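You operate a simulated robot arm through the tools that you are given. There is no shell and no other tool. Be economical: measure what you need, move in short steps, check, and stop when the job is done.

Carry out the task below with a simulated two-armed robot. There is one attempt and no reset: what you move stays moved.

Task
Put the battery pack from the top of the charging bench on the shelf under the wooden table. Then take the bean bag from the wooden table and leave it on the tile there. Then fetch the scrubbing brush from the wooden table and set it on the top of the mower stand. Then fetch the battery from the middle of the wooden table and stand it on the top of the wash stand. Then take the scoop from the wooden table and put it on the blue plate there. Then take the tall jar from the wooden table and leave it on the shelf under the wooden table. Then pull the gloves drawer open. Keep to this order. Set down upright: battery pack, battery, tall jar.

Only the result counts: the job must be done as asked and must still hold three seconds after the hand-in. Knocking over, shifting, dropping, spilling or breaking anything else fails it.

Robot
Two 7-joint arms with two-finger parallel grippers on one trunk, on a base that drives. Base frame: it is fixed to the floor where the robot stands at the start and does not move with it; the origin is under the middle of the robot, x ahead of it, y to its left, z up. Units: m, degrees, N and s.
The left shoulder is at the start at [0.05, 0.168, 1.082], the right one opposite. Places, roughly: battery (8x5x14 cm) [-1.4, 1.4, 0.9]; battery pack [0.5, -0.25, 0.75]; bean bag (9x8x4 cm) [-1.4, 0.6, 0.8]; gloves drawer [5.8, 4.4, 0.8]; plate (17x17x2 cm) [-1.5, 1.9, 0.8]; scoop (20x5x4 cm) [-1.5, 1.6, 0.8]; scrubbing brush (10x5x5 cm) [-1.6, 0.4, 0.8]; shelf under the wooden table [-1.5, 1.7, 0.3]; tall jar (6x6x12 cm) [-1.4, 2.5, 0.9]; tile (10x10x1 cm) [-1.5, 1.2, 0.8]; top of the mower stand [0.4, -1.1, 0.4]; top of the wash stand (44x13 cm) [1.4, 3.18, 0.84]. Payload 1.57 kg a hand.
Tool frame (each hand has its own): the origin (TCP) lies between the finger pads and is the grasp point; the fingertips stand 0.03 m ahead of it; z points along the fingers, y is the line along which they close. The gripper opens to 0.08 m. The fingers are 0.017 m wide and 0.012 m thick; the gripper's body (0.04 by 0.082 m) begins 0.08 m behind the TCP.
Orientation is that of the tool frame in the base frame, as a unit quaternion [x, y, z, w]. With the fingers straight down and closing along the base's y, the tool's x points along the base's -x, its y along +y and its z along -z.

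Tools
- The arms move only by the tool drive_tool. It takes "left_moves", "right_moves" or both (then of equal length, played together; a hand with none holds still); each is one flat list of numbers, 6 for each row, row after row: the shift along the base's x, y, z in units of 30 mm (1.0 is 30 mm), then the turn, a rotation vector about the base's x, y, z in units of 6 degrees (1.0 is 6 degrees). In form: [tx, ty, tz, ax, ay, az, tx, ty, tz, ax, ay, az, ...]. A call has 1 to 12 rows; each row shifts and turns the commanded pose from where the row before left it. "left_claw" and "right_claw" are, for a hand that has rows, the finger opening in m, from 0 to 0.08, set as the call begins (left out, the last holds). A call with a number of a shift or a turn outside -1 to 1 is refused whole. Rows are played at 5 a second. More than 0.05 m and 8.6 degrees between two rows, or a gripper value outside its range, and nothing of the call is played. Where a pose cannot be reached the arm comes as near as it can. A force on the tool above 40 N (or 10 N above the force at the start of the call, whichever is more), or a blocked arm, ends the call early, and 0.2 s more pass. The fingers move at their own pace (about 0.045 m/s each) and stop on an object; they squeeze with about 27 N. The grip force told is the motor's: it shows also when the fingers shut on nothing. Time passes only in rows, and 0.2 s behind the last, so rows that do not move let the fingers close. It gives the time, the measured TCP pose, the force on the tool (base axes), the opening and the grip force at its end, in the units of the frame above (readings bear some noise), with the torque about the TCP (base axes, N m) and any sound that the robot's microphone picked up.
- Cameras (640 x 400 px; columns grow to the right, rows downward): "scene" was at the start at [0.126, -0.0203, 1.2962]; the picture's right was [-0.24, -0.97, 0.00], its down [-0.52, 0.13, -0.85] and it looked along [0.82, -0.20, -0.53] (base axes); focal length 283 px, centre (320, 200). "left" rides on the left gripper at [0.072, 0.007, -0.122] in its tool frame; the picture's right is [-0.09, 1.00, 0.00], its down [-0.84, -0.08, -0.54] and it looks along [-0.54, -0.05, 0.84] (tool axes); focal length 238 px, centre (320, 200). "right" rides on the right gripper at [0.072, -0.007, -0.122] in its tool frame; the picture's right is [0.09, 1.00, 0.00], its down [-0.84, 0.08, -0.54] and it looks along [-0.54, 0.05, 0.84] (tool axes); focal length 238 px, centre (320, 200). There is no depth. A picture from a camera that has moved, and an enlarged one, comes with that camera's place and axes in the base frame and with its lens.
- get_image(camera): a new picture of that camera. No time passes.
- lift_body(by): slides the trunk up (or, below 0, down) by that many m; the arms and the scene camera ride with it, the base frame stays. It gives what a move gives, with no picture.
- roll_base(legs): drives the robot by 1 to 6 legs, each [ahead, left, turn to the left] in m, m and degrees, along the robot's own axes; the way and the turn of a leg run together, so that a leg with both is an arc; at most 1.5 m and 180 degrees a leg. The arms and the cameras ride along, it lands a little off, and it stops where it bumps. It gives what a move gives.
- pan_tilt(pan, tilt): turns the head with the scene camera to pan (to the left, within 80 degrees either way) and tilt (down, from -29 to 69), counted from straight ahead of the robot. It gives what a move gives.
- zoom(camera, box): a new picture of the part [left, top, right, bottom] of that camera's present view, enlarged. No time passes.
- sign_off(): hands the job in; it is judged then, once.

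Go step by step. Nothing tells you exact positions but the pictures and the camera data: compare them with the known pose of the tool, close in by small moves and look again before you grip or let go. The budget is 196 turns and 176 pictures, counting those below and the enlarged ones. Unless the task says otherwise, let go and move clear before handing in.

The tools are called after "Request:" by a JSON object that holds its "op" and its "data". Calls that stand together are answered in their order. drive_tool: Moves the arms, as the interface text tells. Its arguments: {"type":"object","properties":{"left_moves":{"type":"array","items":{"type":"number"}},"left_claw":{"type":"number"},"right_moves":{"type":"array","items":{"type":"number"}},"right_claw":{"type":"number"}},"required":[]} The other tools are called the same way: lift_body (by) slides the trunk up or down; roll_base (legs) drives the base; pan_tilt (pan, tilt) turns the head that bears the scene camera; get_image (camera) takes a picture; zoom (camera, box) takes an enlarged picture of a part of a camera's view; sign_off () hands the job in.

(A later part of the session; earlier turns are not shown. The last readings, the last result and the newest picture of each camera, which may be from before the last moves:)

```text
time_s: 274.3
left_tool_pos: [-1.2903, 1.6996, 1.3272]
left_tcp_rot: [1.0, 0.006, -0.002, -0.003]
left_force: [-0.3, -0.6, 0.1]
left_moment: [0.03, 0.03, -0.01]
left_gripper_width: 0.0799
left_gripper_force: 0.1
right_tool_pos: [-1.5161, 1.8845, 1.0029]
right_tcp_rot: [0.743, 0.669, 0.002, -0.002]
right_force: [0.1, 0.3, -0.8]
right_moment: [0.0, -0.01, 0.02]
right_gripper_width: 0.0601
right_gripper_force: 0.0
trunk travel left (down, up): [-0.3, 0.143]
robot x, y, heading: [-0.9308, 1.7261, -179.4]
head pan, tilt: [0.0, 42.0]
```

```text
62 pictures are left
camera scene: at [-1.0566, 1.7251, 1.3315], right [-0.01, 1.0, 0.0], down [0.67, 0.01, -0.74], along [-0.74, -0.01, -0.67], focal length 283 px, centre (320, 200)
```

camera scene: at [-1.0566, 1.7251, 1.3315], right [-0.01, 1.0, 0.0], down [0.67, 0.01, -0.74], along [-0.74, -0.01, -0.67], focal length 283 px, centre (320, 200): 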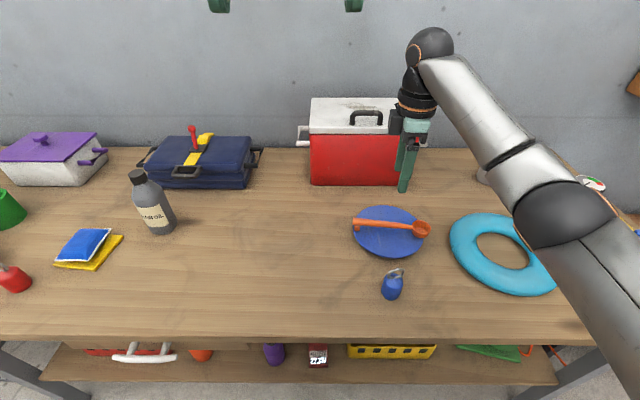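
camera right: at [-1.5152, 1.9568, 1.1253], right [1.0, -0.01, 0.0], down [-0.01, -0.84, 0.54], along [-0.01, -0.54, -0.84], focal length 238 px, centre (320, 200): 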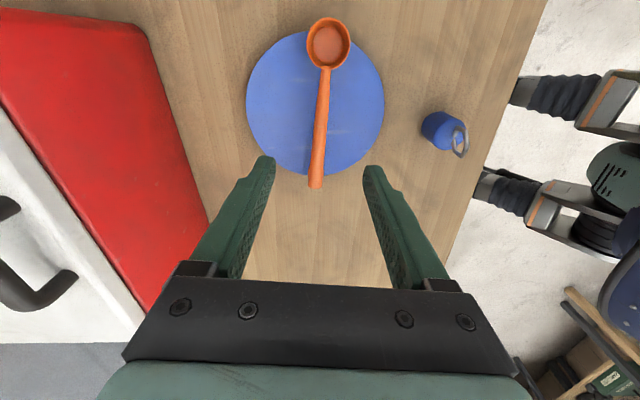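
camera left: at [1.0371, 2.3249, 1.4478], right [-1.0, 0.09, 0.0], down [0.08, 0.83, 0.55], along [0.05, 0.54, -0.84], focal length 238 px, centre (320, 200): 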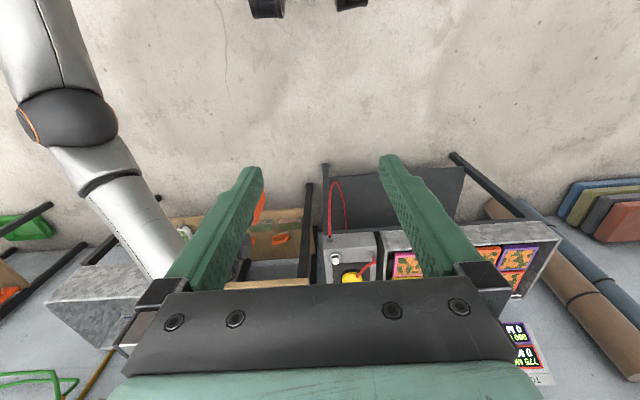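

The scoop rests on the plate. Next the tall jar: back off, reorient the hand (yaw back, then 45° pitch) and move along to y≈2.3.

Request:
{"op": "roll_base", "data": {"legs": [[-0.4, 0, 0], [0, -0.6, 0]]}}

Request:
{"op": "drive_tool", "data": {"right_moves": [0, 0, 0, 0, 0, -1, 0, 0, 0, 0, 0, -1, 0, 0, 0, 0, 0, -1, 0, 0, 0, 0, 0, -1, 0, 0, 0, 0, 0, -1, 0, 0, 0, 0, 0, -1, 0, 0, 0, 0, 0, -1, 0, 0, 0, 0, 0, -1, 0, 0, 0, 0, 0, -1, 0, 0, 0, 0, 0, -1, 0, 0, 0, 0, 0, -1, 0, 0, 0, 0, 0, -1], "right_claw": 0.08}}

Request:
{"op": "drive_tool", "data": {"right_moves": [0, 0, 0, 0, 0, -1, 0, 0, 0, 0, 0, -1, 0.3, 0, 0, 0, 1, 0, 0.3, 0, 0, 0, 1, 0, 0.3, 0, 0, 0, 1, 0, 0.3, 0, 0, 0, 1, 0, 0.3, 0, 0, 0, 1, 0, 0, 0, 0, 0, 1, 0, 0, 0, 0, 0, 1, 0, 0, 0, 0, 0, 0.5, 0]}}

Request:
{"op": "get_image", "data": {"camera": "scene"}}

Request:
{"op": "get_image", "data": {"camera": "right"}}

```text
time_s: 279.8
left_tool_pos: [-0.8956, 2.3014, 1.3279]
left_tcp_rot: [1.0, 0.003, -0.002, -0.003]
left_force: [0.6, -0.3, 0.6]
left_moment: [-0.01, -0.02, 0.0]
left_gripper_width: 0.0796
left_gripper_force: 0.0
right_tool_pos: [-1.1215, 2.4877, 1.0025]
right_tcp_rot: [0.745, 0.667, 0.001, -0.002]
right_force: [-0.6, 0.3, -0.1]
right_moment: [0.0, -0.01, 0.01]
right_gripper_width: 0.0601
right_gripper_force: 0.0
trunk travel left (down, up): [-0.3, 0.143]
robot x, y, heading: [-0.5368, 2.3273, -179.8]
head pan, tilt: [0.0, 42.0]
```

```text
time_s: 282.4
left_tool_pos: [-0.8972, 2.3017, 1.3269]
left_tcp_rot: [1.0, 0.003, -0.001, -0.003]
left_force: [0.2, 0.4, 0.5]
left_moment: [-0.02, -0.01, -0.01]
left_gripper_width: 0.0801
left_gripper_force: 0.1
right_tool_pos: [-1.1233, 2.4869, 1.0031]
right_tcp_rot: [0.995, 0.1, 0.003, 0.0]
right_force: [0.3, -0.4, 0.4]
right_moment: [-0.01, -0.01, 0.02]
right_gripper_width: 0.0803
right_gripper_force: 0.1
trunk travel left (down, up): [-0.3, 0.143]
robot x, y, heading: [-0.5378, 2.3274, -180.0]
head pan, tilt: [0.0, 42.0]
```

```text
time_s: 284.6
left_tool_pos: [-0.8954, 2.3026, 1.3267]
left_tcp_rot: [1.0, 0.004, -0.001, -0.003]
left_force: [-0.6, -0.1, -0.4]
left_moment: [0.01, 0.01, 0.02]
left_gripper_width: 0.08
left_gripper_force: 0.0
right_tool_pos: [-1.0765, 2.4867, 1.0033]
right_tcp_rot: [0.924, -0.001, -0.382, 0.002]
right_force: [-0.6, 0.3, 0.0]
right_moment: [-0.01, -0.02, 0.02]
right_gripper_width: 0.0799
right_gripper_force: 0.1
trunk travel left (down, up): [-0.3, 0.143]
robot x, y, heading: [-0.537, 2.3224, -179.5]
head pan, tilt: [0.0, 42.0]
```

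```text
61 pictures are left
camera scene: at [-0.6622, 2.3267, 1.3315], right [0.0, 1.0, 0.0], down [0.67, 0.0, -0.74], along [-0.74, 0.0, -0.67], focal length 283 px, centre (320, 200)
```

scene: 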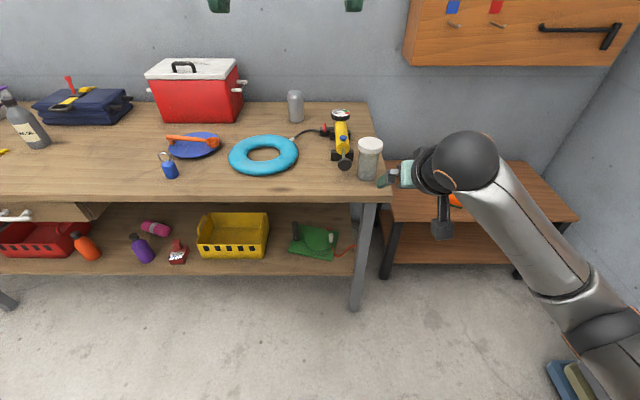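

```text
60 pictures are left
camera right: at [-0.9392, 2.4945, 1.0383], right [0.06, -1.0, -0.06], down [-0.21, -0.07, 0.97], along [-0.98, -0.05, -0.21], focal length 238 px, centre (320, 200)
```

right: 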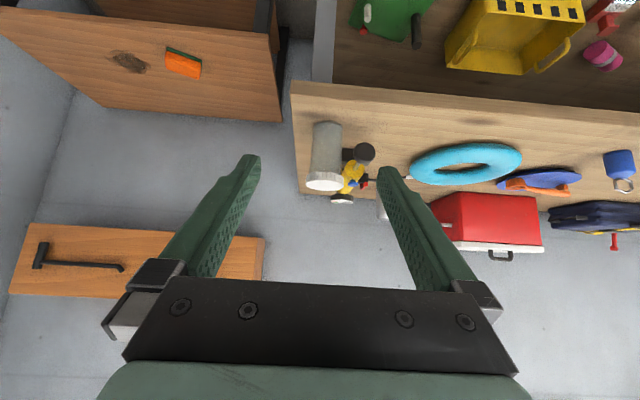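

The jar is near (-1.36, 2.48), with the yellow grinder close on its -y side. I'll zoom to judge the gap.

Request:
{"op": "zoom", "data": {"camera": "scene", "box": [310, 100, 410, 190]}}

Request:
{"op": "zoom", "data": {"camera": "right", "box": [280, 100, 400, 210]}}

```text
4.44 times, centred on (360, 145) of scene
camera zoom: at [-0.6622, 2.3267, 1.3315], right [0.0, 1.0, 0.0], down [0.67, 0.0, -0.74], along [-0.74, 0.0, -0.67], focal length 1256 px, centre (142, 444)
```

zoom: 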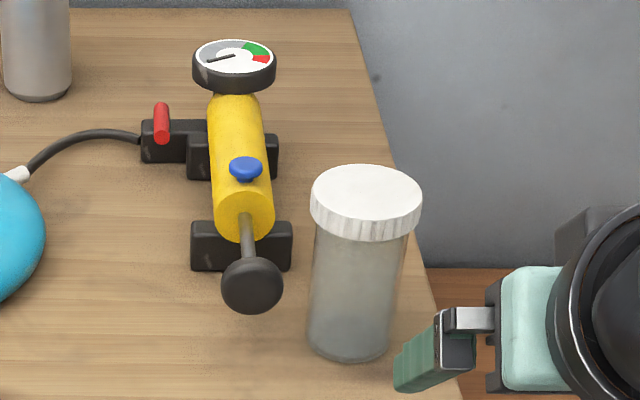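

```text
3.64 times, centred on (340, 155) of right
camera zoom: at [-0.9392, 2.4945, 1.0383], right [0.06, -1.0, -0.06], down [-0.21, -0.07, 0.97], along [-0.98, -0.05, -0.21], focal length 867 px, centre (247, 364)
```

zoom: 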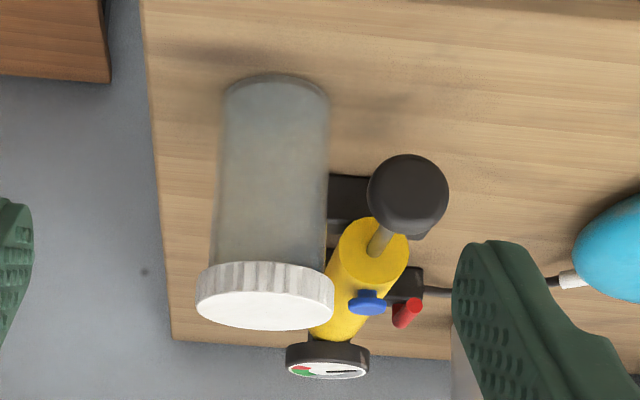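

Pump parts crowd the jar's lower body, so I'll grip the 6 cm lid with a flatter hand (65° pitch) above the pump parts. Pitching more and approaching.

Request:
{"op": "drive_tool", "data": {"right_moves": [0, -0.15, 0, 0, 1, 0, 0, -0.15, 0, 0, 1, 0, 0, -0.15, 0, 0, 1, 0, 0, -0.15, 0, 0, 0.33, 0]}}

Request:
{"op": "roll_base", "data": {"legs": [[0.2, 0, 0]]}}

Request:
{"op": "get_image", "data": {"camera": "right"}}

Request:
{"op": "get_image", "data": {"camera": "scene"}}

```text
time_s: 285.6
left_tool_pos: [-0.8963, 2.3026, 1.3256]
left_tcp_rot: [1.0, 0.003, -0.002, -0.004]
left_force: [-0.4, -0.7, 0.2]
left_moment: [-0.02, -0.01, 0.01]
left_gripper_width: 0.0803
left_gripper_force: 0.0
right_tool_pos: [-1.0762, 2.4694, 1.0029]
right_tcp_rot: [0.844, -0.002, -0.536, 0.001]
right_force: [0.6, -0.1, 0.2]
right_moment: [0.0, 0.01, -0.02]
right_gripper_width: 0.0802
right_gripper_force: 0.0
trunk travel left (down, up): [-0.3, 0.143]
robot x, y, heading: [-0.5383, 2.3242, -180.2]
head pan, tilt: [0.0, 42.0]
```

```text
time_s: 287.2
left_tool_pos: [-1.0987, 2.3015, 1.3268]
left_tcp_rot: [1.0, 0.004, -0.002, -0.003]
left_force: [0.5, -0.3, -0.5]
left_moment: [-0.01, -0.01, -0.05]
left_gripper_width: 0.08
left_gripper_force: 0.1
right_tool_pos: [-1.278, 2.4688, 1.0029]
right_tcp_rot: [0.845, -0.002, -0.535, 0.002]
right_force: [-0.4, 0.1, 0.2]
right_moment: [0.0, 0.01, 0.07]
right_gripper_width: 0.0801
right_gripper_force: 0.0
trunk travel left (down, up): [-0.3, 0.143]
robot x, y, heading: [-0.739, 2.3319, -179.7]
head pan, tilt: [0.0, 42.0]
```

```text
57 pictures are left
camera right: at [-1.1369, 2.4772, 0.9898], right [0.04, -1.0, -0.08], down [0.13, -0.07, 0.99], along [-0.99, -0.05, 0.13], focal length 238 px, centre (320, 200)
```

right: 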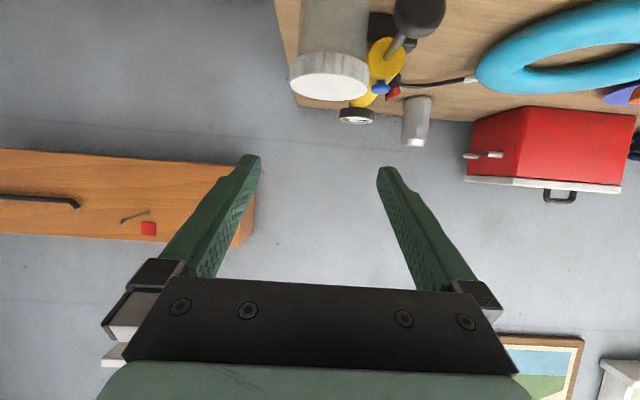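

```text
56 pictures are left
camera scene: at [-0.8648, 2.3263, 1.3314], right [0.0, 1.0, 0.0], down [0.67, 0.0, -0.74], along [-0.74, 0.0, -0.67], focal length 283 px, centre (320, 200)
```

scene: 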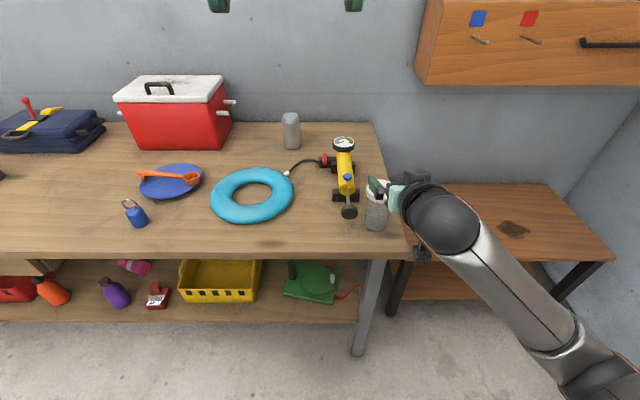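

Aligned laterally with the lid. Lowering in front of it, then I'll check.

Request:
{"op": "drive_tool", "data": {"right_moves": [0, 0, -0.9, 0, 0, 0, 0, 0, -0.9, 0, 0, 0, 0, 0, -0.9, 0, 0, 0, 0, 0, -0.7, 0, 0, 0]}}

Request:
{"op": "get_image", "data": {"camera": "right"}}

Request:
{"op": "zoom", "data": {"camera": "scene", "box": [310, 130, 470, 250]}}

```text
time_s: 288.2
left_tool_pos: [-1.0993, 2.3018, 1.3275]
left_tcp_rot: [1.0, 0.003, -0.002, -0.003]
left_force: [0.9, 1.0, 0.3]
left_moment: [-0.05, -0.03, -0.01]
left_gripper_width: 0.0801
left_gripper_force: 0.2
right_tool_pos: [-1.2768, 2.4706, 0.8994]
right_tcp_rot: [0.844, -0.003, -0.536, 0.0]
right_force: [-0.4, -0.4, -0.4]
right_moment: [0.0, -0.04, 0.01]
right_gripper_width: 0.0798
right_gripper_force: 0.1
trunk travel left (down, up): [-0.3, 0.143]
robot x, y, heading: [-0.7373, 2.3255, -179.8]
head pan, tilt: [0.0, 42.0]
```

```text
55 pictures are left
camera right: at [-1.1351, 2.4767, 0.8872], right [0.04, -1.0, -0.08], down [0.13, -0.07, 0.99], along [-0.99, -0.05, 0.13], focal length 238 px, centre (320, 200)
```

right: 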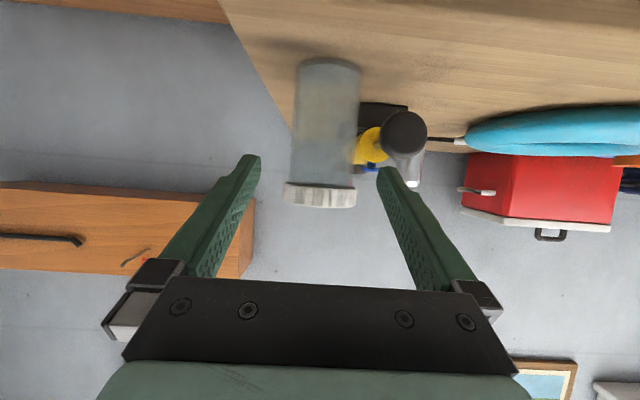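

```text
3.33 times, centred on (390, 190) of scene
camera zoom: at [-0.8641, 2.3263, 1.3315], right [0.0, 1.0, 0.0], down [0.67, 0.0, -0.74], along [-0.74, 0.0, -0.67], focal length 942 px, centre (87, 233)
```

zoom: 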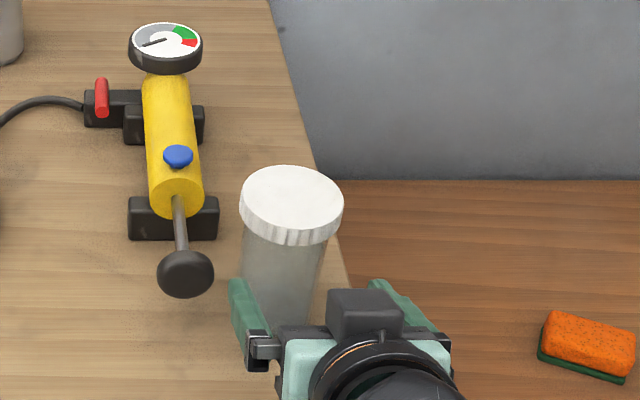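

Lid band at z≈0.90–0.92, centred. Advancing around the lid.

Request:
{"op": "drive_tool", "data": {"right_moves": [-0.75, -0.12, 0.25, 0, 0, 0, -0.75, 0, 0, 0, 0, 0, -0.7, 0, 0, 0, 0, 0]}}

Request:
{"op": "get_image", "data": {"camera": "right"}}

Request:
{"op": "zoom", "data": {"camera": "scene", "box": [310, 130, 470, 250]}}

```text
time_s: 289.0
left_tool_pos: [-1.0984, 2.3022, 1.3271]
left_tcp_rot: [1.0, 0.002, -0.002, -0.004]
left_force: [0.8, 0.6, 0.5]
left_moment: [0.0, -0.03, 0.01]
left_gripper_width: 0.0801
left_gripper_force: 0.0
right_tool_pos: [-1.3444, 2.4663, 0.9092]
right_tcp_rot: [0.845, -0.003, -0.536, 0.0]
right_force: [0.4, -0.1, -0.2]
right_moment: [-0.04, 0.05, -0.02]
right_gripper_width: 0.0797
right_gripper_force: 0.1
trunk travel left (down, up): [-0.3, 0.143]
robot x, y, heading: [-0.7393, 2.3218, -179.8]
head pan, tilt: [0.0, 42.0]
```

```text
53 pictures are left
camera right: at [-1.2031, 2.4728, 0.8957], right [0.04, -1.0, -0.08], down [0.13, -0.07, 0.99], along [-0.99, -0.05, 0.13], focal length 238 px, centre (320, 200)
```

right: 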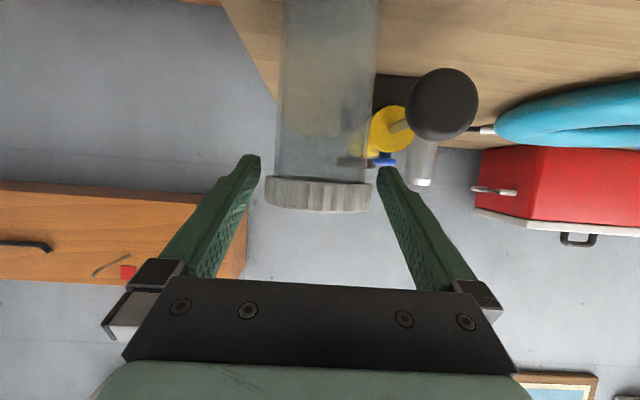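

```text
3.33 times, centred on (390, 190) of scene
camera zoom: at [-0.8643, 2.3262, 1.3314], right [0.0, 1.0, 0.0], down [0.67, 0.0, -0.74], along [-0.74, 0.0, -0.67], focal length 942 px, centre (87, 233)
```

zoom: 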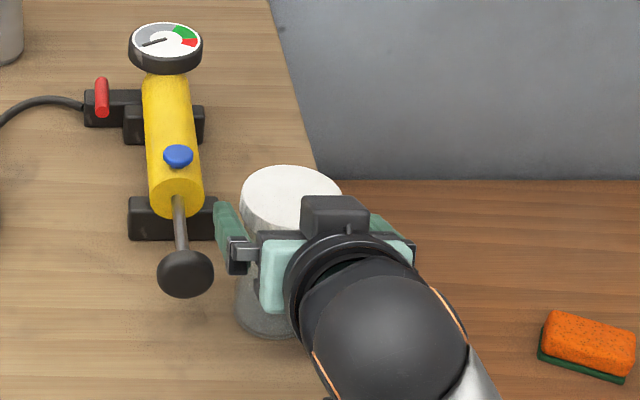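

Lid sits between the pads. Closing.

Request:
{"op": "drive_tool", "data": {"right_moves": [0, 0, 0, 0, 0, 0, 0, 0, 0, 0, 0, 0, 0, 0, 0, 0, 0, 0, 0, 0, 0, 0, 0, 0], "right_claw": 0.0}}

Request:
{"op": "get_image", "data": {"camera": "right"}}

```text
time_s: 290.0
left_tool_pos: [-1.0977, 2.3021, 1.3266]
left_tcp_rot: [1.0, 0.002, -0.002, -0.003]
left_force: [0.1, 0.2, 0.0]
left_moment: [0.02, 0.0, 0.01]
left_gripper_width: 0.0801
left_gripper_force: 0.1
right_tool_pos: [-1.3433, 2.4653, 0.9087]
right_tcp_rot: [0.844, -0.002, -0.536, 0.001]
right_force: [0.5, 1.2, 0.9]
right_moment: [0.03, 0.05, -0.02]
right_gripper_width: 0.0681
right_gripper_force: 27.2
trunk travel left (down, up): [-0.3, 0.143]
robot x, y, heading: [-0.7408, 2.3236, -180.0]
head pan, tilt: [0.0, 42.0]
```

```text
51 pictures are left
camera right: at [-1.2027, 2.473, 0.8958], right [0.04, -1.0, -0.08], down [0.13, -0.07, 0.99], along [-0.99, -0.05, 0.13], focal length 238 px, centre (320, 200)
```

right: 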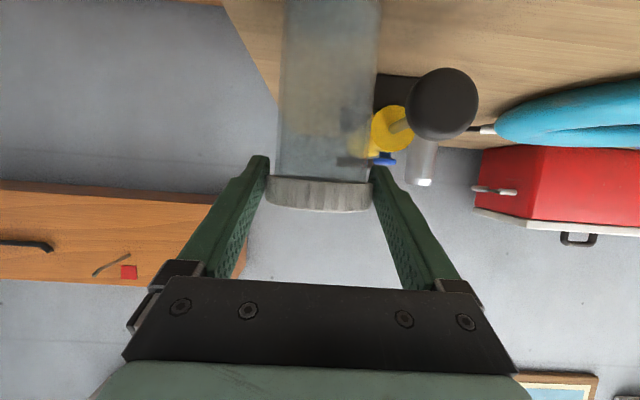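

Gripped at 6.8 cm (lid diameter). Lifting gently.

Request:
{"op": "drive_tool", "data": {"right_moves": [0, 0, 0.4, 0, 0, 0, 0, 0, 0.7, 0, 0, 0, 0, 0, 0.9, 0, 0, 0, 0, 0, 0.9, 0, 0, 0, 0, 0, 0.9, 0, 0, 0]}}

Request:
{"op": "get_image", "data": {"camera": "right"}}

Request:
{"op": "get_image", "data": {"camera": "scene"}}

```text
time_s: 291.2
left_tool_pos: [-1.098, 2.3024, 1.3274]
left_tcp_rot: [1.0, 0.002, -0.002, -0.003]
left_force: [-0.5, 0.4, 0.4]
left_moment: [0.01, 0.02, 0.01]
left_gripper_width: 0.0802
left_gripper_force: 0.1
right_tool_pos: [-1.3419, 2.4672, 1.0217]
right_tcp_rot: [0.845, -0.002, -0.535, 0.001]
right_force: [-0.7, -0.4, -1.3]
right_moment: [-0.01, -0.01, -0.02]
right_gripper_width: 0.0678
right_gripper_force: 27.5
trunk travel left (down, up): [-0.3, 0.143]
robot x, y, heading: [-0.7406, 2.3263, -179.7]
head pan, tilt: [0.0, 42.0]
```

```text
50 pictures are left
camera right: at [-1.2009, 2.4741, 1.0099], right [0.04, -1.0, -0.08], down [0.13, -0.07, 0.99], along [-0.99, -0.05, 0.13], focal length 238 px, centre (320, 200)
```

right: 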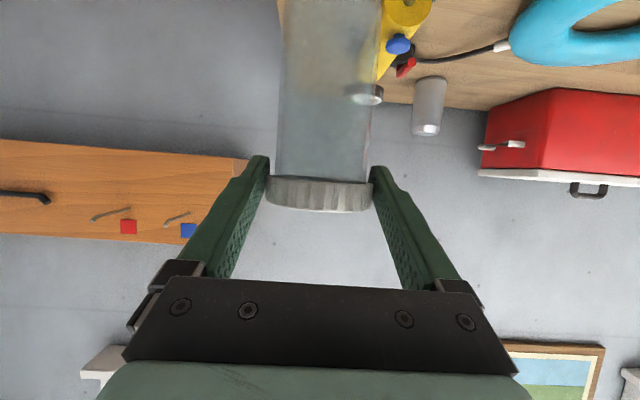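

```text
49 pictures are left
camera scene: at [-0.8642, 2.3262, 1.3314], right [0.0, 1.0, 0.0], down [0.67, 0.0, -0.74], along [-0.74, 0.0, -0.67], focal length 283 px, centre (320, 200)
```

scene: 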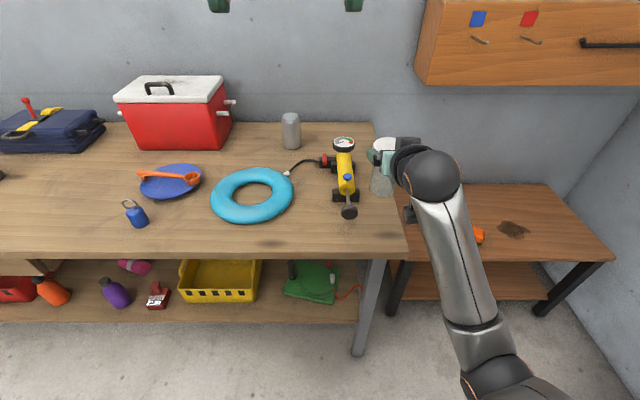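

Jar held securely. Backing off, moving to y≈1.47, and lowering the trunk fully.

Request:
{"op": "roll_base", "data": {"legs": [[-0.32, 0, 0], [0, 1.0, 0]]}}

Request:
{"op": "lift_body", "data": {"by": -0.3}}

Request:
{"op": "drive_tool", "data": {"right_moves": [0, 0, -1, 0, 0, 0, 0, 0, -1, 0, 0, 0, 0, 0, -1, 0, 0, 0, 0, 0, -1, 0, 0, 0, 0, 0, -1, 0, 0, 0, 0, 0, -1, 0, 0, 0, 0, 0, -1, 0, 0, 0]}}

Request:
{"op": "get_image", "data": {"camera": "scene"}}

Request:
{"op": "get_image", "data": {"camera": "right"}}

```text
time_s: 298.1
left_tool_pos: [-0.7796, 1.307, 1.3278]
left_tcp_rot: [1.0, -0.002, -0.002, -0.004]
left_force: [0.0, 0.0, -0.6]
left_moment: [0.02, -0.01, 0.04]
left_gripper_width: 0.08
left_gripper_force: 0.2
right_tool_pos: [-1.0225, 1.4771, 1.0212]
right_tcp_rot: [0.845, -0.006, -0.535, -0.001]
right_force: [1.1, -0.4, 0.1]
right_moment: [-0.02, 0.02, 0.02]
right_gripper_width: 0.0681
right_gripper_force: 27.1
trunk travel left (down, up): [-0.3, 0.143]
robot x, y, heading: [-0.4249, 1.3299, 179.6]
head pan, tilt: [0.0, 42.0]
```

```text
time_s: 301.1
left_tool_pos: [-0.7817, 1.3094, 1.0274]
left_tcp_rot: [1.0, -0.002, -0.002, -0.003]
left_force: [0.4, -0.3, -0.5]
left_moment: [-0.01, 0.0, 0.02]
left_gripper_width: 0.0799
left_gripper_force: 0.1
right_tool_pos: [-1.0249, 1.4759, 0.7227]
right_tcp_rot: [0.845, -0.006, -0.535, -0.001]
right_force: [0.2, -0.2, -0.5]
right_moment: [-0.01, 0.0, 0.0]
right_gripper_width: 0.0681
right_gripper_force: 27.1
trunk travel left (down, up): [0.0, 0.443]
robot x, y, heading: [-0.4217, 1.3287, 179.8]
head pan, tilt: [0.0, 42.0]
```

```text
time_s: 302.8
left_tool_pos: [-0.7825, 1.3087, 1.0251]
left_tcp_rot: [1.0, -0.002, -0.003, -0.003]
left_force: [-0.1, 0.4, -0.9]
left_moment: [-0.03, 0.02, 0.02]
left_gripper_width: 0.0801
left_gripper_force: 0.1
right_tool_pos: [-1.0324, 1.5465, 0.5188]
right_tcp_rot: [0.836, 0.009, -0.544, -0.073]
right_force: [-0.8, -0.4, -1.0]
right_moment: [-0.02, 0.0, -0.02]
right_gripper_width: 0.0679
right_gripper_force: 27.1
trunk travel left (down, up): [0.0, 0.443]
robot x, y, heading: [-0.4236, 1.3303, 179.5]
head pan, tilt: [0.0, 42.0]
stopped in row 7 (right hand): the arm was blocked; the commanded pose is now the measured one
```

```text
48 pictures are left
camera scene: at [-0.5462, 1.3308, 1.029], right [0.01, 1.0, 0.0], down [0.67, -0.01, -0.74], along [-0.74, 0.01, -0.67], focal length 283 px, centre (320, 200)
```

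scene: 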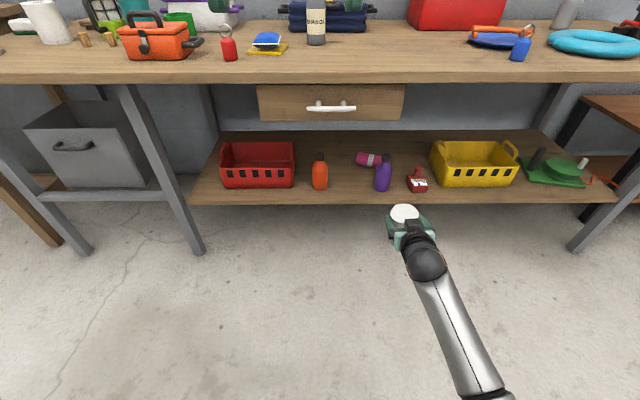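

```text
47 pictures are left
camera right: at [-0.8918, 1.5471, 0.5028], right [-0.03, -0.98, -0.21], down [0.15, -0.22, 0.96], along [-0.99, -0.01, 0.15], focal length 238 px, centre (320, 200)
```

right: 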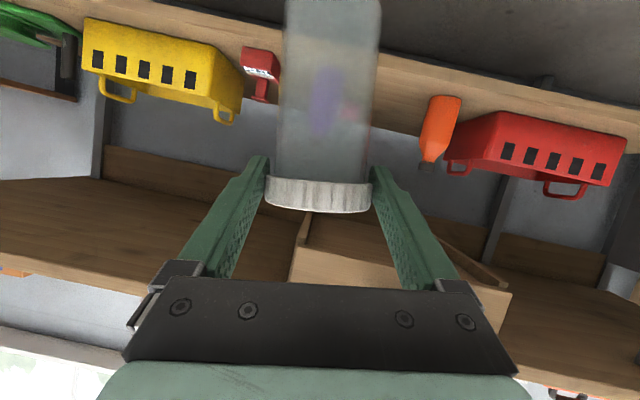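

The arm got blocked and the jar leans ~8°. I'll look with the left hand's camera to see what the right arm touches.

Request:
{"op": "get_image", "data": {"camera": "left"}}

Request:
{"op": "pan_tilt", "data": {"pan": -25, "tilt": 65}}

Request:
{"op": "get_image", "data": {"camera": "scene"}}

```text
46 pictures are left
camera left: at [-0.7073, 1.3009, 1.1461], right [-0.1, -1.0, -0.01], down [-0.83, 0.08, 0.55], along [-0.54, 0.06, -0.84], focal length 238 px, centre (320, 200)
```

left: 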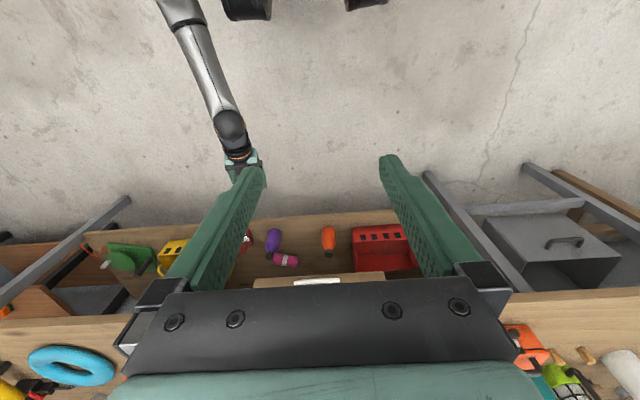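

```text
time_s: 303.7
left_tool_pos: [-0.7815, 1.3108, 1.0272]
left_tcp_rot: [1.0, -0.002, -0.001, -0.001]
left_force: [0.1, -0.3, 0.1]
left_moment: [0.03, 0.01, 0.01]
left_gripper_width: 0.08
left_gripper_force: 0.0
right_tool_pos: [-1.0327, 1.5462, 0.5189]
right_tcp_rot: [0.837, 0.01, -0.543, -0.07]
right_force: [0.3, -1.1, -1.5]
right_moment: [0.02, -0.03, -0.05]
right_gripper_width: 0.0679
right_gripper_force: 27.4
trunk travel left (down, up): [0.0, 0.443]
robot x, y, heading: [-0.422, 1.3304, 179.7]
head pan, tilt: [-25.0, 65.0]
```

```text
45 pictures are left
camera scene: at [-0.5182, 1.3574, 1.002], right [0.43, 0.9, 0.0], down [0.82, -0.39, -0.42], along [-0.38, 0.18, -0.91], focal length 283 px, centre (320, 200)
```

scene: 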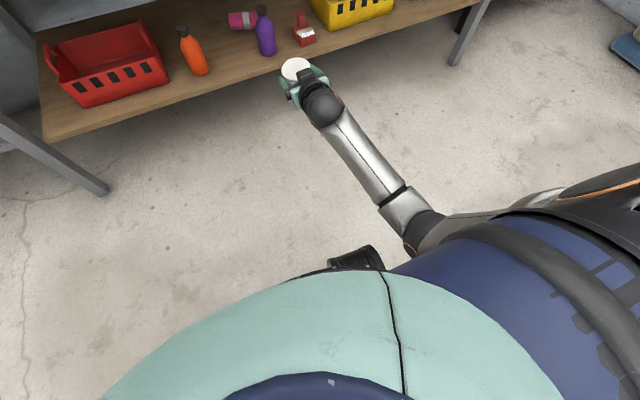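

The elbow is pressed against the robot's own side. Raising the trunk will straighten the arm; then I'll re-level the jar.

Request:
{"op": "lift_body", "data": {"by": 0.17}}

Request:
{"op": "drive_tool", "data": {"right_moves": [-0.5, -0.8, 0, -0.45, -0.08, 0.2, -0.5, -0.8, 0, -0.45, -0.08, 0.2, -0.5, -0.8, 0, -0.4, -0.07, 0.15]}}

Request:
{"op": "get_image", "data": {"camera": "right"}}

```text
time_s: 305.6
left_tool_pos: [-0.7814, 1.3082, 1.197]
left_tcp_rot: [1.0, -0.002, -0.002, -0.002]
left_force: [-0.1, 0.6, 0.1]
left_moment: [0.01, -0.02, 0.02]
left_gripper_width: 0.0801
left_gripper_force: 0.0
right_tool_pos: [-1.0337, 1.5447, 0.6908]
right_tcp_rot: [0.836, 0.009, -0.544, -0.071]
right_force: [-0.3, 0.2, -0.3]
right_moment: [-0.02, 0.01, 0.03]
right_gripper_width: 0.0679
right_gripper_force: 26.7
trunk travel left (down, up): [-0.17, 0.273]
robot x, y, heading: [-0.4202, 1.3321, 179.4]
head pan, tilt: [-25.0, 65.0]
```

```text
time_s: 306.6
left_tool_pos: [-0.781, 1.3089, 1.1966]
left_tcp_rot: [1.0, -0.001, -0.001, -0.002]
left_force: [0.0, 1.1, -0.2]
left_moment: [-0.01, 0.01, 0.02]
left_gripper_width: 0.0801
left_gripper_force: 0.0
right_tool_pos: [-1.0736, 1.4994, 0.6802]
right_tcp_rot: [0.847, 0.001, -0.531, -0.025]
right_force: [0.0, 0.4, -0.9]
right_moment: [0.03, 0.03, 0.03]
right_gripper_width: 0.0678
right_gripper_force: 26.6
trunk travel left (down, up): [-0.17, 0.273]
robot x, y, heading: [-0.4219, 1.3285, 179.8]
head pan, tilt: [-25.0, 65.0]
stopped in row 3 (right hand): the arm was blocked; the commanded pose is now the measured one
```

```text
44 pictures are left
camera right: at [-0.9322, 1.5033, 0.6692], right [0.02, -0.99, -0.13], down [0.12, -0.12, 0.99], along [-0.99, -0.03, 0.12], focal length 238 px, centre (320, 200)
```

right: 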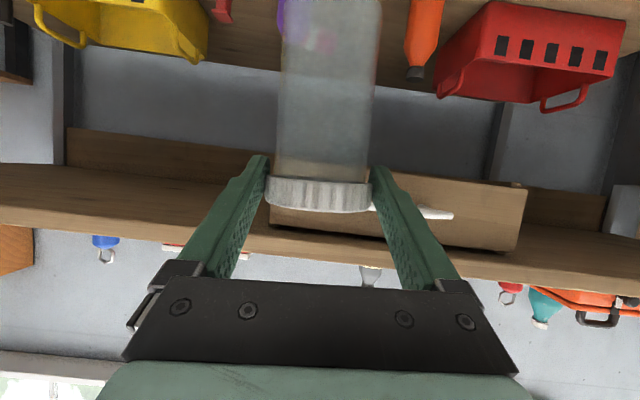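

Still touching; extending the hand forward and down to bring the elbow away from the body.

Request:
{"op": "drive_tool", "data": {"right_moves": [-0.9, 0.2, -0.6, 0, 0, 0, -0.9, 0.2, -0.6, 0, 0, 0, -0.6, 0, -0.9, 0, 0, 0, -0.3, 0, -0.9, 0, 0, 0]}}

Request:
{"op": "get_image", "data": {"camera": "scene"}}

```text
time_s: 307.6
left_tool_pos: [-0.7799, 1.3097, 1.197]
left_tcp_rot: [1.0, -0.002, -0.002, -0.004]
left_force: [0.4, 0.3, 0.6]
left_moment: [0.01, -0.05, -0.02]
left_gripper_width: 0.0799
left_gripper_force: 0.1
right_tool_pos: [-1.1475, 1.5096, 0.6155]
right_tcp_rot: [0.847, 0.002, -0.531, -0.022]
right_force: [0.0, -0.5, -0.9]
right_moment: [-0.02, -0.01, -0.02]
right_gripper_width: 0.0678
right_gripper_force: 26.8
right hand out of reach, approached as far as the arm can: row 4
trunk travel left (down, up): [-0.17, 0.273]
robot x, y, heading: [-0.4225, 1.3287, 179.5]
head pan, tilt: [-25.0, 65.0]
```

```text
43 pictures are left
camera scene: at [-0.518, 1.3562, 1.1721], right [0.43, 0.9, 0.0], down [0.82, -0.39, -0.42], along [-0.38, 0.18, -0.91], focal length 283 px, centre (320, 200)
```

scene: 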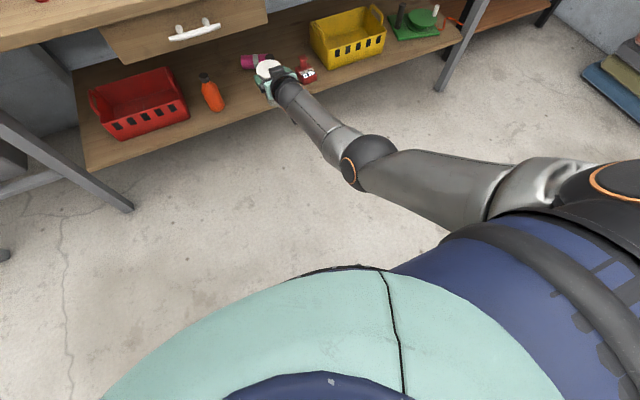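

The elbow is free now. Lowering the trunk 10 cm and re-levelling.

Request:
{"op": "lift_body", "data": {"by": -0.1}}

Request:
{"op": "drive_tool", "data": {"right_moves": [0.2, -0.4, 0, -0.2, 0.05, 0.1, 0.2, -0.4, 0, -0.19, 0.05, 0.08, 0.2, -0.3, -0.3, 0, 0, 0, 0, 0, -0.5, 0, 0, 0]}}

Request:
{"op": "pan_tilt", "data": {"pan": -10, "tilt": 48}}

Request:
{"op": "get_image", "data": {"camera": "scene"}}

Request:
{"op": "get_image", "data": {"camera": "right"}}

```text
time_s: 308.9
left_tool_pos: [-0.7815, 1.3089, 1.0968]
left_tcp_rot: [1.0, -0.001, -0.002, -0.003]
left_force: [-0.5, 0.7, -0.7]
left_moment: [-0.02, -0.02, 0.01]
left_gripper_width: 0.0798
left_gripper_force: 0.0
right_tool_pos: [-1.1465, 1.5103, 0.5158]
right_tcp_rot: [0.847, 0.002, -0.531, -0.023]
right_force: [0.2, -0.5, -1.3]
right_moment: [-0.02, -0.01, 0.01]
right_gripper_width: 0.0681
right_gripper_force: 27.0
trunk travel left (down, up): [-0.07, 0.373]
robot x, y, heading: [-0.4256, 1.3277, 179.0]
head pan, tilt: [-25.0, 65.0]
```

```text
time_s: 309.9
left_tool_pos: [-0.7809, 1.3086, 1.0981]
left_tcp_rot: [1.0, -0.002, -0.002, -0.003]
left_force: [0.4, -0.9, 0.2]
left_moment: [0.01, -0.01, -0.01]
left_gripper_width: 0.08
left_gripper_force: 0.0
right_tool_pos: [-1.1289, 1.4817, 0.4933]
right_tcp_rot: [0.844, -0.002, -0.536, -0.005]
right_force: [0.5, 0.2, -0.3]
right_moment: [0.03, -0.02, 0.05]
right_gripper_width: 0.0683
right_gripper_force: 27.0
trunk travel left (down, up): [-0.07, 0.373]
robot x, y, heading: [-0.4226, 1.3303, 179.5]
head pan, tilt: [-25.0, 65.0]
```

```text
time_s: 310.7
left_tool_pos: [-0.7807, 1.3101, 1.0971]
left_tcp_rot: [1.0, -0.002, -0.002, -0.004]
left_force: [-0.5, 0.5, 0.6]
left_moment: [-0.02, 0.0, 0.0]
left_gripper_width: 0.08
left_gripper_force: 0.1
right_tool_pos: [-1.1282, 1.4805, 0.4934]
right_tcp_rot: [0.844, -0.001, -0.536, -0.002]
right_force: [-0.3, -0.8, -0.1]
right_moment: [-0.03, -0.03, 0.01]
right_gripper_width: 0.0682
right_gripper_force: 27.6
trunk travel left (down, up): [-0.07, 0.373]
robot x, y, heading: [-0.4242, 1.3285, 179.5]
head pan, tilt: [-10.0, 48.0]
```

```text
42 pictures are left
camera scene: at [-0.5406, 1.3445, 1.0929], right [0.18, 0.98, 0.0], down [0.73, -0.14, -0.67], along [-0.66, 0.12, -0.74], focal length 283 px, centre (320, 200)
```

scene: 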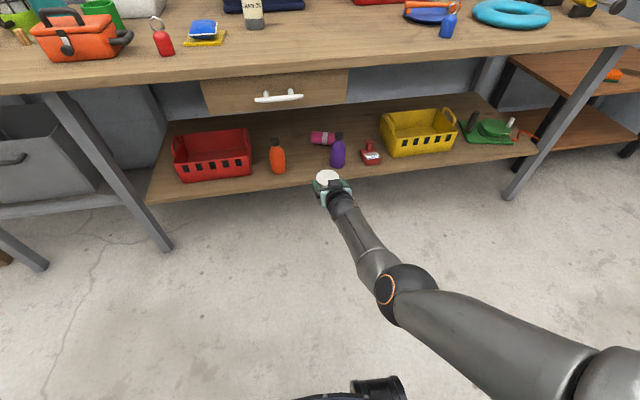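

```text
41 pictures are left
camera right: at [-0.9879, 1.4862, 0.4813], right [0.03, -1.0, -0.09], down [0.14, -0.08, 0.99], along [-0.99, -0.04, 0.13], focal length 238 px, centre (320, 200)
```

right: 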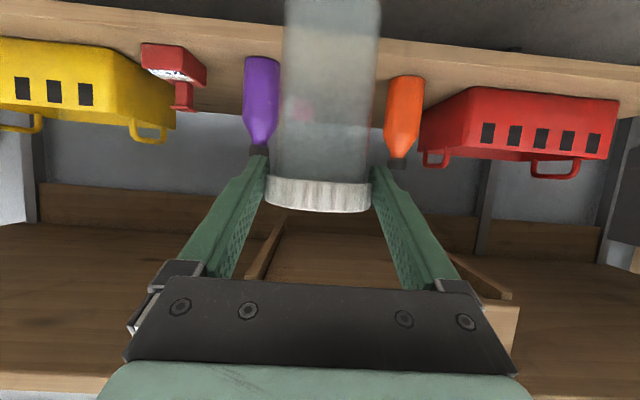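

Jar is level, 5 cm above shelf height. Driving it in between the orange and purple bottles.

Request:
{"op": "roll_base", "data": {"legs": [[0.255, 0.018, 0]]}}

Request:
{"op": "get_image", "data": {"camera": "right"}}

Request:
{"op": "get_image", "data": {"camera": "scene"}}

```text
time_s: 312.6
left_tool_pos: [-1.0375, 1.2946, 1.0978]
left_tcp_rot: [1.0, -0.003, -0.002, -0.003]
left_force: [0.0, 0.1, 0.1]
left_moment: [-0.05, 0.01, -0.01]
left_gripper_width: 0.08
left_gripper_force: 0.0
right_tool_pos: [-1.3848, 1.4629, 0.4955]
right_tcp_rot: [0.844, -0.003, -0.536, -0.002]
right_force: [-0.1, -1.0, -0.2]
right_moment: [0.0, -0.01, 0.0]
right_gripper_width: 0.0679
right_gripper_force: 27.1
trunk travel left (down, up): [-0.07, 0.373]
robot x, y, heading: [-0.6797, 1.3129, 179.5]
head pan, tilt: [-10.0, 48.0]
```

```text
40 pictures are left
camera right: at [-1.2434, 1.4706, 0.4814], right [0.03, -1.0, -0.08], down [0.14, -0.08, 0.99], along [-0.99, -0.04, 0.13], focal length 238 px, centre (320, 200)
```

right: 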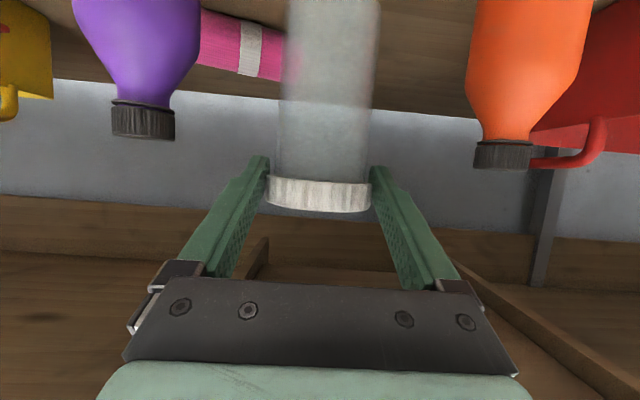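

```text
39 pictures are left
camera scene: at [-0.7965, 1.3291, 1.0929], right [0.18, 0.98, 0.0], down [0.73, -0.14, -0.67], along [-0.66, 0.12, -0.74], focal length 283 px, centre (320, 200)
```

scene: 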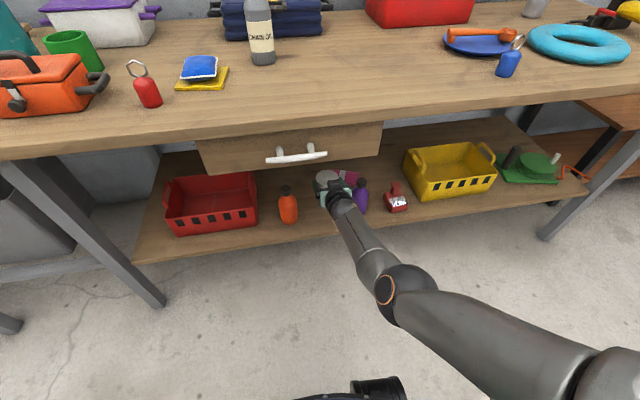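

Well placed between the bottles, clear of the pink item. Lowering.

Request:
{"op": "drive_tool", "data": {"right_moves": [0, -0.1, -0.5, 0, 0, 0, 0, 0, -0.5, 0, 0, 0, 0, 0, -0.4, 0, 0, 0]}}

Request:
{"op": "get_image", "data": {"camera": "right"}}

```text
time_s: 313.4
left_tool_pos: [-1.0375, 1.2926, 1.0969]
left_tcp_rot: [1.0, -0.003, -0.002, -0.003]
left_force: [0.9, 0.2, -0.3]
left_moment: [-0.01, 0.0, -0.01]
left_gripper_width: 0.0799
left_gripper_force: 0.1
right_tool_pos: [-1.388, 1.4668, 0.4889]
right_tcp_rot: [0.844, -0.002, -0.536, -0.002]
right_force: [0.5, -0.7, -0.2]
right_moment: [-0.02, -0.01, -0.02]
right_gripper_width: 0.068
right_gripper_force: 26.9
right hand out of reach, approached as far as the arm can: row 1, 2, 3
trunk travel left (down, up): [-0.07, 0.373]
robot x, y, heading: [-0.6788, 1.3145, 179.2]
head pan, tilt: [-10.0, 48.0]
```

```text
38 pictures are left
camera right: at [-1.2472, 1.472, 0.475], right [0.03, -1.0, -0.08], down [0.14, -0.08, 0.99], along [-0.99, -0.04, 0.13], focal length 238 px, centre (320, 200)
```

right: 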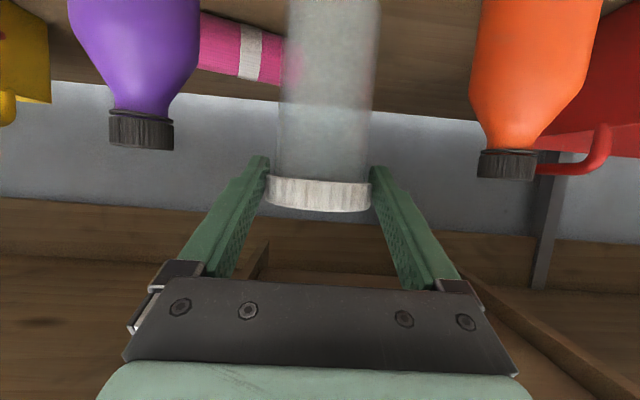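

Arm is at full reach, so I'll use the trunk for the descent.

Request:
{"op": "lift_body", "data": {"by": -0.04}}

Request:
{"op": "get_image", "data": {"camera": "right"}}

```text
time_s: 314.2
left_tool_pos: [-1.0354, 1.2934, 1.058]
left_tcp_rot: [1.0, -0.003, -0.002, -0.004]
left_force: [-0.6, 0.2, 0.4]
left_moment: [0.02, -0.01, 0.02]
left_gripper_width: 0.0801
left_gripper_force: 0.1
right_tool_pos: [-1.3871, 1.4668, 0.4488]
right_tcp_rot: [0.844, -0.002, -0.537, -0.002]
right_force: [-0.2, 0.2, -0.4]
right_moment: [0.01, 0.0, -0.02]
right_gripper_width: 0.068
right_gripper_force: 27.0
trunk travel left (down, up): [-0.03, 0.413]
robot x, y, heading: [-0.6792, 1.3147, 179.4]
head pan, tilt: [-10.0, 48.0]
```

```text
37 pictures are left
camera right: at [-1.2471, 1.4722, 0.4349], right [0.03, -1.0, -0.08], down [0.14, -0.08, 0.99], along [-0.99, -0.04, 0.13], focal length 238 px, centre (320, 200)
```

right: 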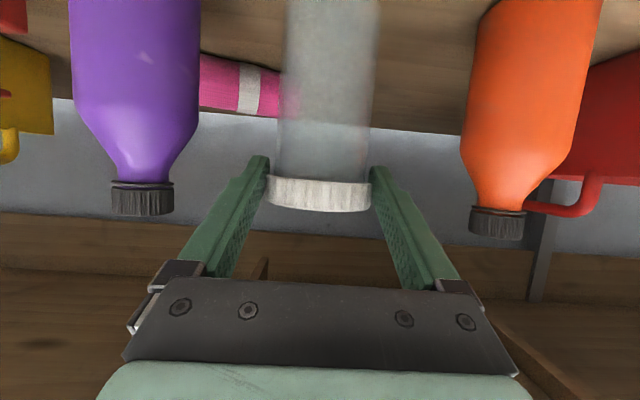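

Request:
{"op": "lift_body", "data": {"by": -0.008}}

Request:
{"op": "lift_body", "data": {"by": -0.004}}

```text
time_s: 314.8
left_tool_pos: [-1.0381, 1.2945, 1.0489]
left_tcp_rot: [1.0, -0.004, -0.002, -0.004]
left_force: [0.2, 0.3, 0.1]
left_moment: [-0.03, 0.01, -0.02]
left_gripper_width: 0.08
left_gripper_force: 0.0
right_tool_pos: [-1.3886, 1.465, 0.4404]
right_tcp_rot: [0.844, -0.003, -0.537, -0.002]
right_force: [0.5, -0.4, -1.2]
right_moment: [-0.05, -0.01, -0.02]
right_gripper_width: 0.068
right_gripper_force: 27.2
trunk travel left (down, up): [-0.022, 0.421]
robot x, y, heading: [-0.6789, 1.31, 179.4]
head pan, tilt: [-10.0, 48.0]
```

```text
time_s: 315.3
left_tool_pos: [-1.0372, 1.2939, 1.0454]
left_tcp_rot: [1.0, -0.003, -0.002, -0.003]
left_force: [0.0, 1.0, 0.2]
left_moment: [0.01, 0.01, -0.01]
left_gripper_width: 0.08
left_gripper_force: 0.0
right_tool_pos: [-1.388, 1.4651, 0.4367]
right_tcp_rot: [0.844, -0.003, -0.536, -0.003]
right_force: [0.1, 0.3, -0.6]
right_moment: [-0.02, -0.01, -0.03]
right_gripper_width: 0.0681
right_gripper_force: 27.3
trunk travel left (down, up): [-0.018, 0.425]
robot x, y, heading: [-0.678, 1.3119, 179.5]
head pan, tilt: [-10.0, 48.0]
```

Request:
{"op": "lift_body", "data": {"by": -0.004}}

Request:
{"op": "lift_body", "data": {"by": -0.004}}

```text
time_s: 315.8
left_tool_pos: [-1.0371, 1.2939, 1.0412]
left_tcp_rot: [1.0, -0.003, -0.002, -0.004]
left_force: [0.2, -0.6, 0.8]
left_moment: [-0.01, 0.01, 0.01]
left_gripper_width: 0.0802
left_gripper_force: 0.0
right_tool_pos: [-1.3891, 1.465, 0.4319]
right_tcp_rot: [0.844, -0.003, -0.537, -0.002]
right_force: [-0.2, -0.9, -1.0]
right_moment: [-0.01, -0.04, -0.02]
right_gripper_width: 0.068
right_gripper_force: 27.1
trunk travel left (down, up): [-0.014, 0.429]
robot x, y, heading: [-0.6758, 1.314, 179.5]
head pan, tilt: [-10.0, 48.0]
```

```text
time_s: 316.4
left_tool_pos: [-1.0364, 1.2936, 1.0368]
left_tcp_rot: [1.0, -0.004, -0.002, -0.004]
left_force: [-1.0, -0.2, -0.5]
left_moment: [-0.04, 0.02, 0.01]
left_gripper_width: 0.08
left_gripper_force: 0.1
right_tool_pos: [-1.3892, 1.4652, 0.4305]
right_tcp_rot: [0.842, -0.002, -0.539, -0.002]
right_force: [-0.5, 0.3, 6.0]
right_moment: [-0.03, 0.02, -0.02]
right_gripper_width: 0.068
right_gripper_force: 27.1
trunk travel left (down, up): [-0.01, 0.433]
robot x, y, heading: [-0.6763, 1.3133, 179.5]
head pan, tilt: [-10.0, 48.0]
```

Contact (6 N). Opening the fingers.

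Request:
{"op": "drive_tool", "data": {"right_moves": [0, 0, 0, 0, 0, 0, 0, 0, 0, 0, 0, 0, 0, 0, 0, 0, 0, 0], "right_claw": 0.08}}

Request:
{"op": "get_image", "data": {"camera": "right"}}

```text
time_s: 317.2
left_tool_pos: [-1.0378, 1.2939, 1.037]
left_tcp_rot: [1.0, -0.004, -0.001, -0.004]
left_force: [0.2, 0.1, -0.4]
left_moment: [0.0, 0.01, 0.0]
left_gripper_width: 0.0798
left_gripper_force: 0.2
right_tool_pos: [-1.3864, 1.4659, 0.4272]
right_tcp_rot: [0.844, -0.002, -0.536, -0.002]
right_force: [-0.5, 0.6, -0.2]
right_moment: [0.04, 0.01, 0.0]
right_gripper_width: 0.0799
right_gripper_force: 0.0
trunk travel left (down, up): [-0.01, 0.433]
robot x, y, heading: [-0.6788, 1.3152, 179.4]
head pan, tilt: [-10.0, 48.0]
```

```text
36 pictures are left
camera right: at [-1.247, 1.4722, 0.4149], right [0.03, -1.0, -0.08], down [0.14, -0.08, 0.99], along [-0.99, -0.04, 0.13], focal length 238 px, centre (320, 200)
```

right: 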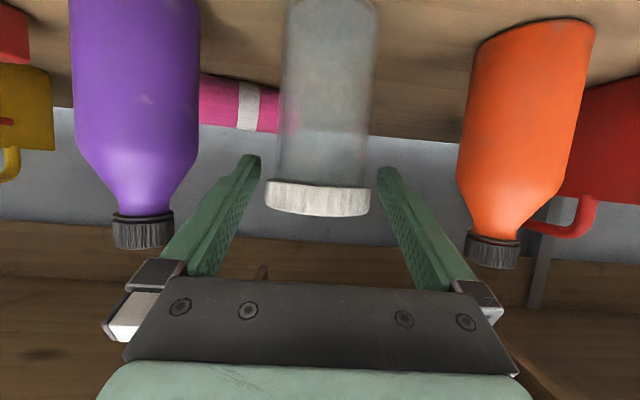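

Jar stands free. Backing straight out.

Request:
{"op": "roll_base", "data": {"legs": [[-0.25, 0, 0]]}}

Request:
{"op": "get_image", "data": {"camera": "right"}}

Request:
{"op": "get_image", "data": {"camera": "scene"}}

```text
time_s: 319.0
left_tool_pos: [-0.7919, 1.2918, 1.0365]
left_tcp_rot: [1.0, -0.003, -0.002, -0.003]
left_force: [-0.5, -0.1, 1.1]
left_moment: [-0.01, 0.0, 0.02]
left_gripper_width: 0.0801
left_gripper_force: 0.0
right_tool_pos: [-1.1425, 1.4623, 0.4272]
right_tcp_rot: [0.844, -0.003, -0.536, -0.002]
right_force: [-0.5, -0.5, 0.1]
right_moment: [0.03, 0.03, -0.01]
right_gripper_width: 0.08
right_gripper_force: 0.1
trunk travel left (down, up): [-0.01, 0.433]
robot x, y, heading: [-0.4291, 1.3107, 179.3]
head pan, tilt: [-10.0, 48.0]
```

```text
35 pictures are left
camera right: at [-1.001, 1.4699, 0.4149], right [0.03, -1.0, -0.08], down [0.14, -0.08, 0.99], along [-0.99, -0.04, 0.13], focal length 238 px, centre (320, 200)
```

right: 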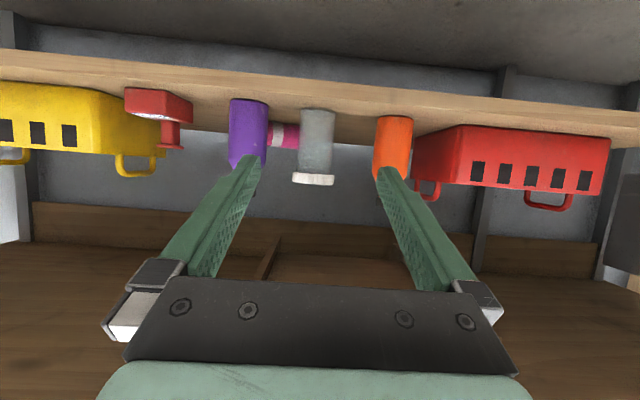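

```text
34 pictures are left
camera scene: at [-0.5505, 1.3265, 1.033], right [0.18, 0.98, 0.0], down [0.73, -0.14, -0.67], along [-0.66, 0.12, -0.74], focal length 283 px, centre (320, 200)
```

scene: 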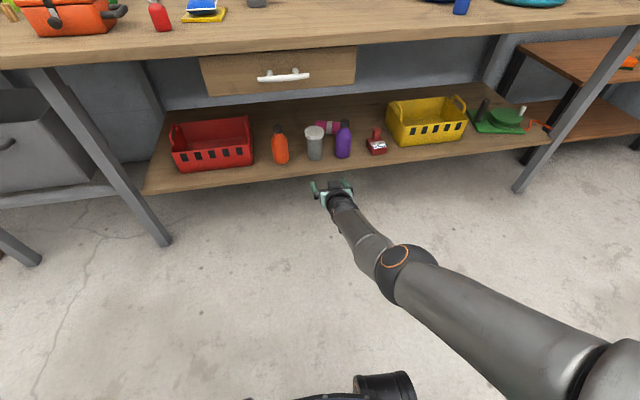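

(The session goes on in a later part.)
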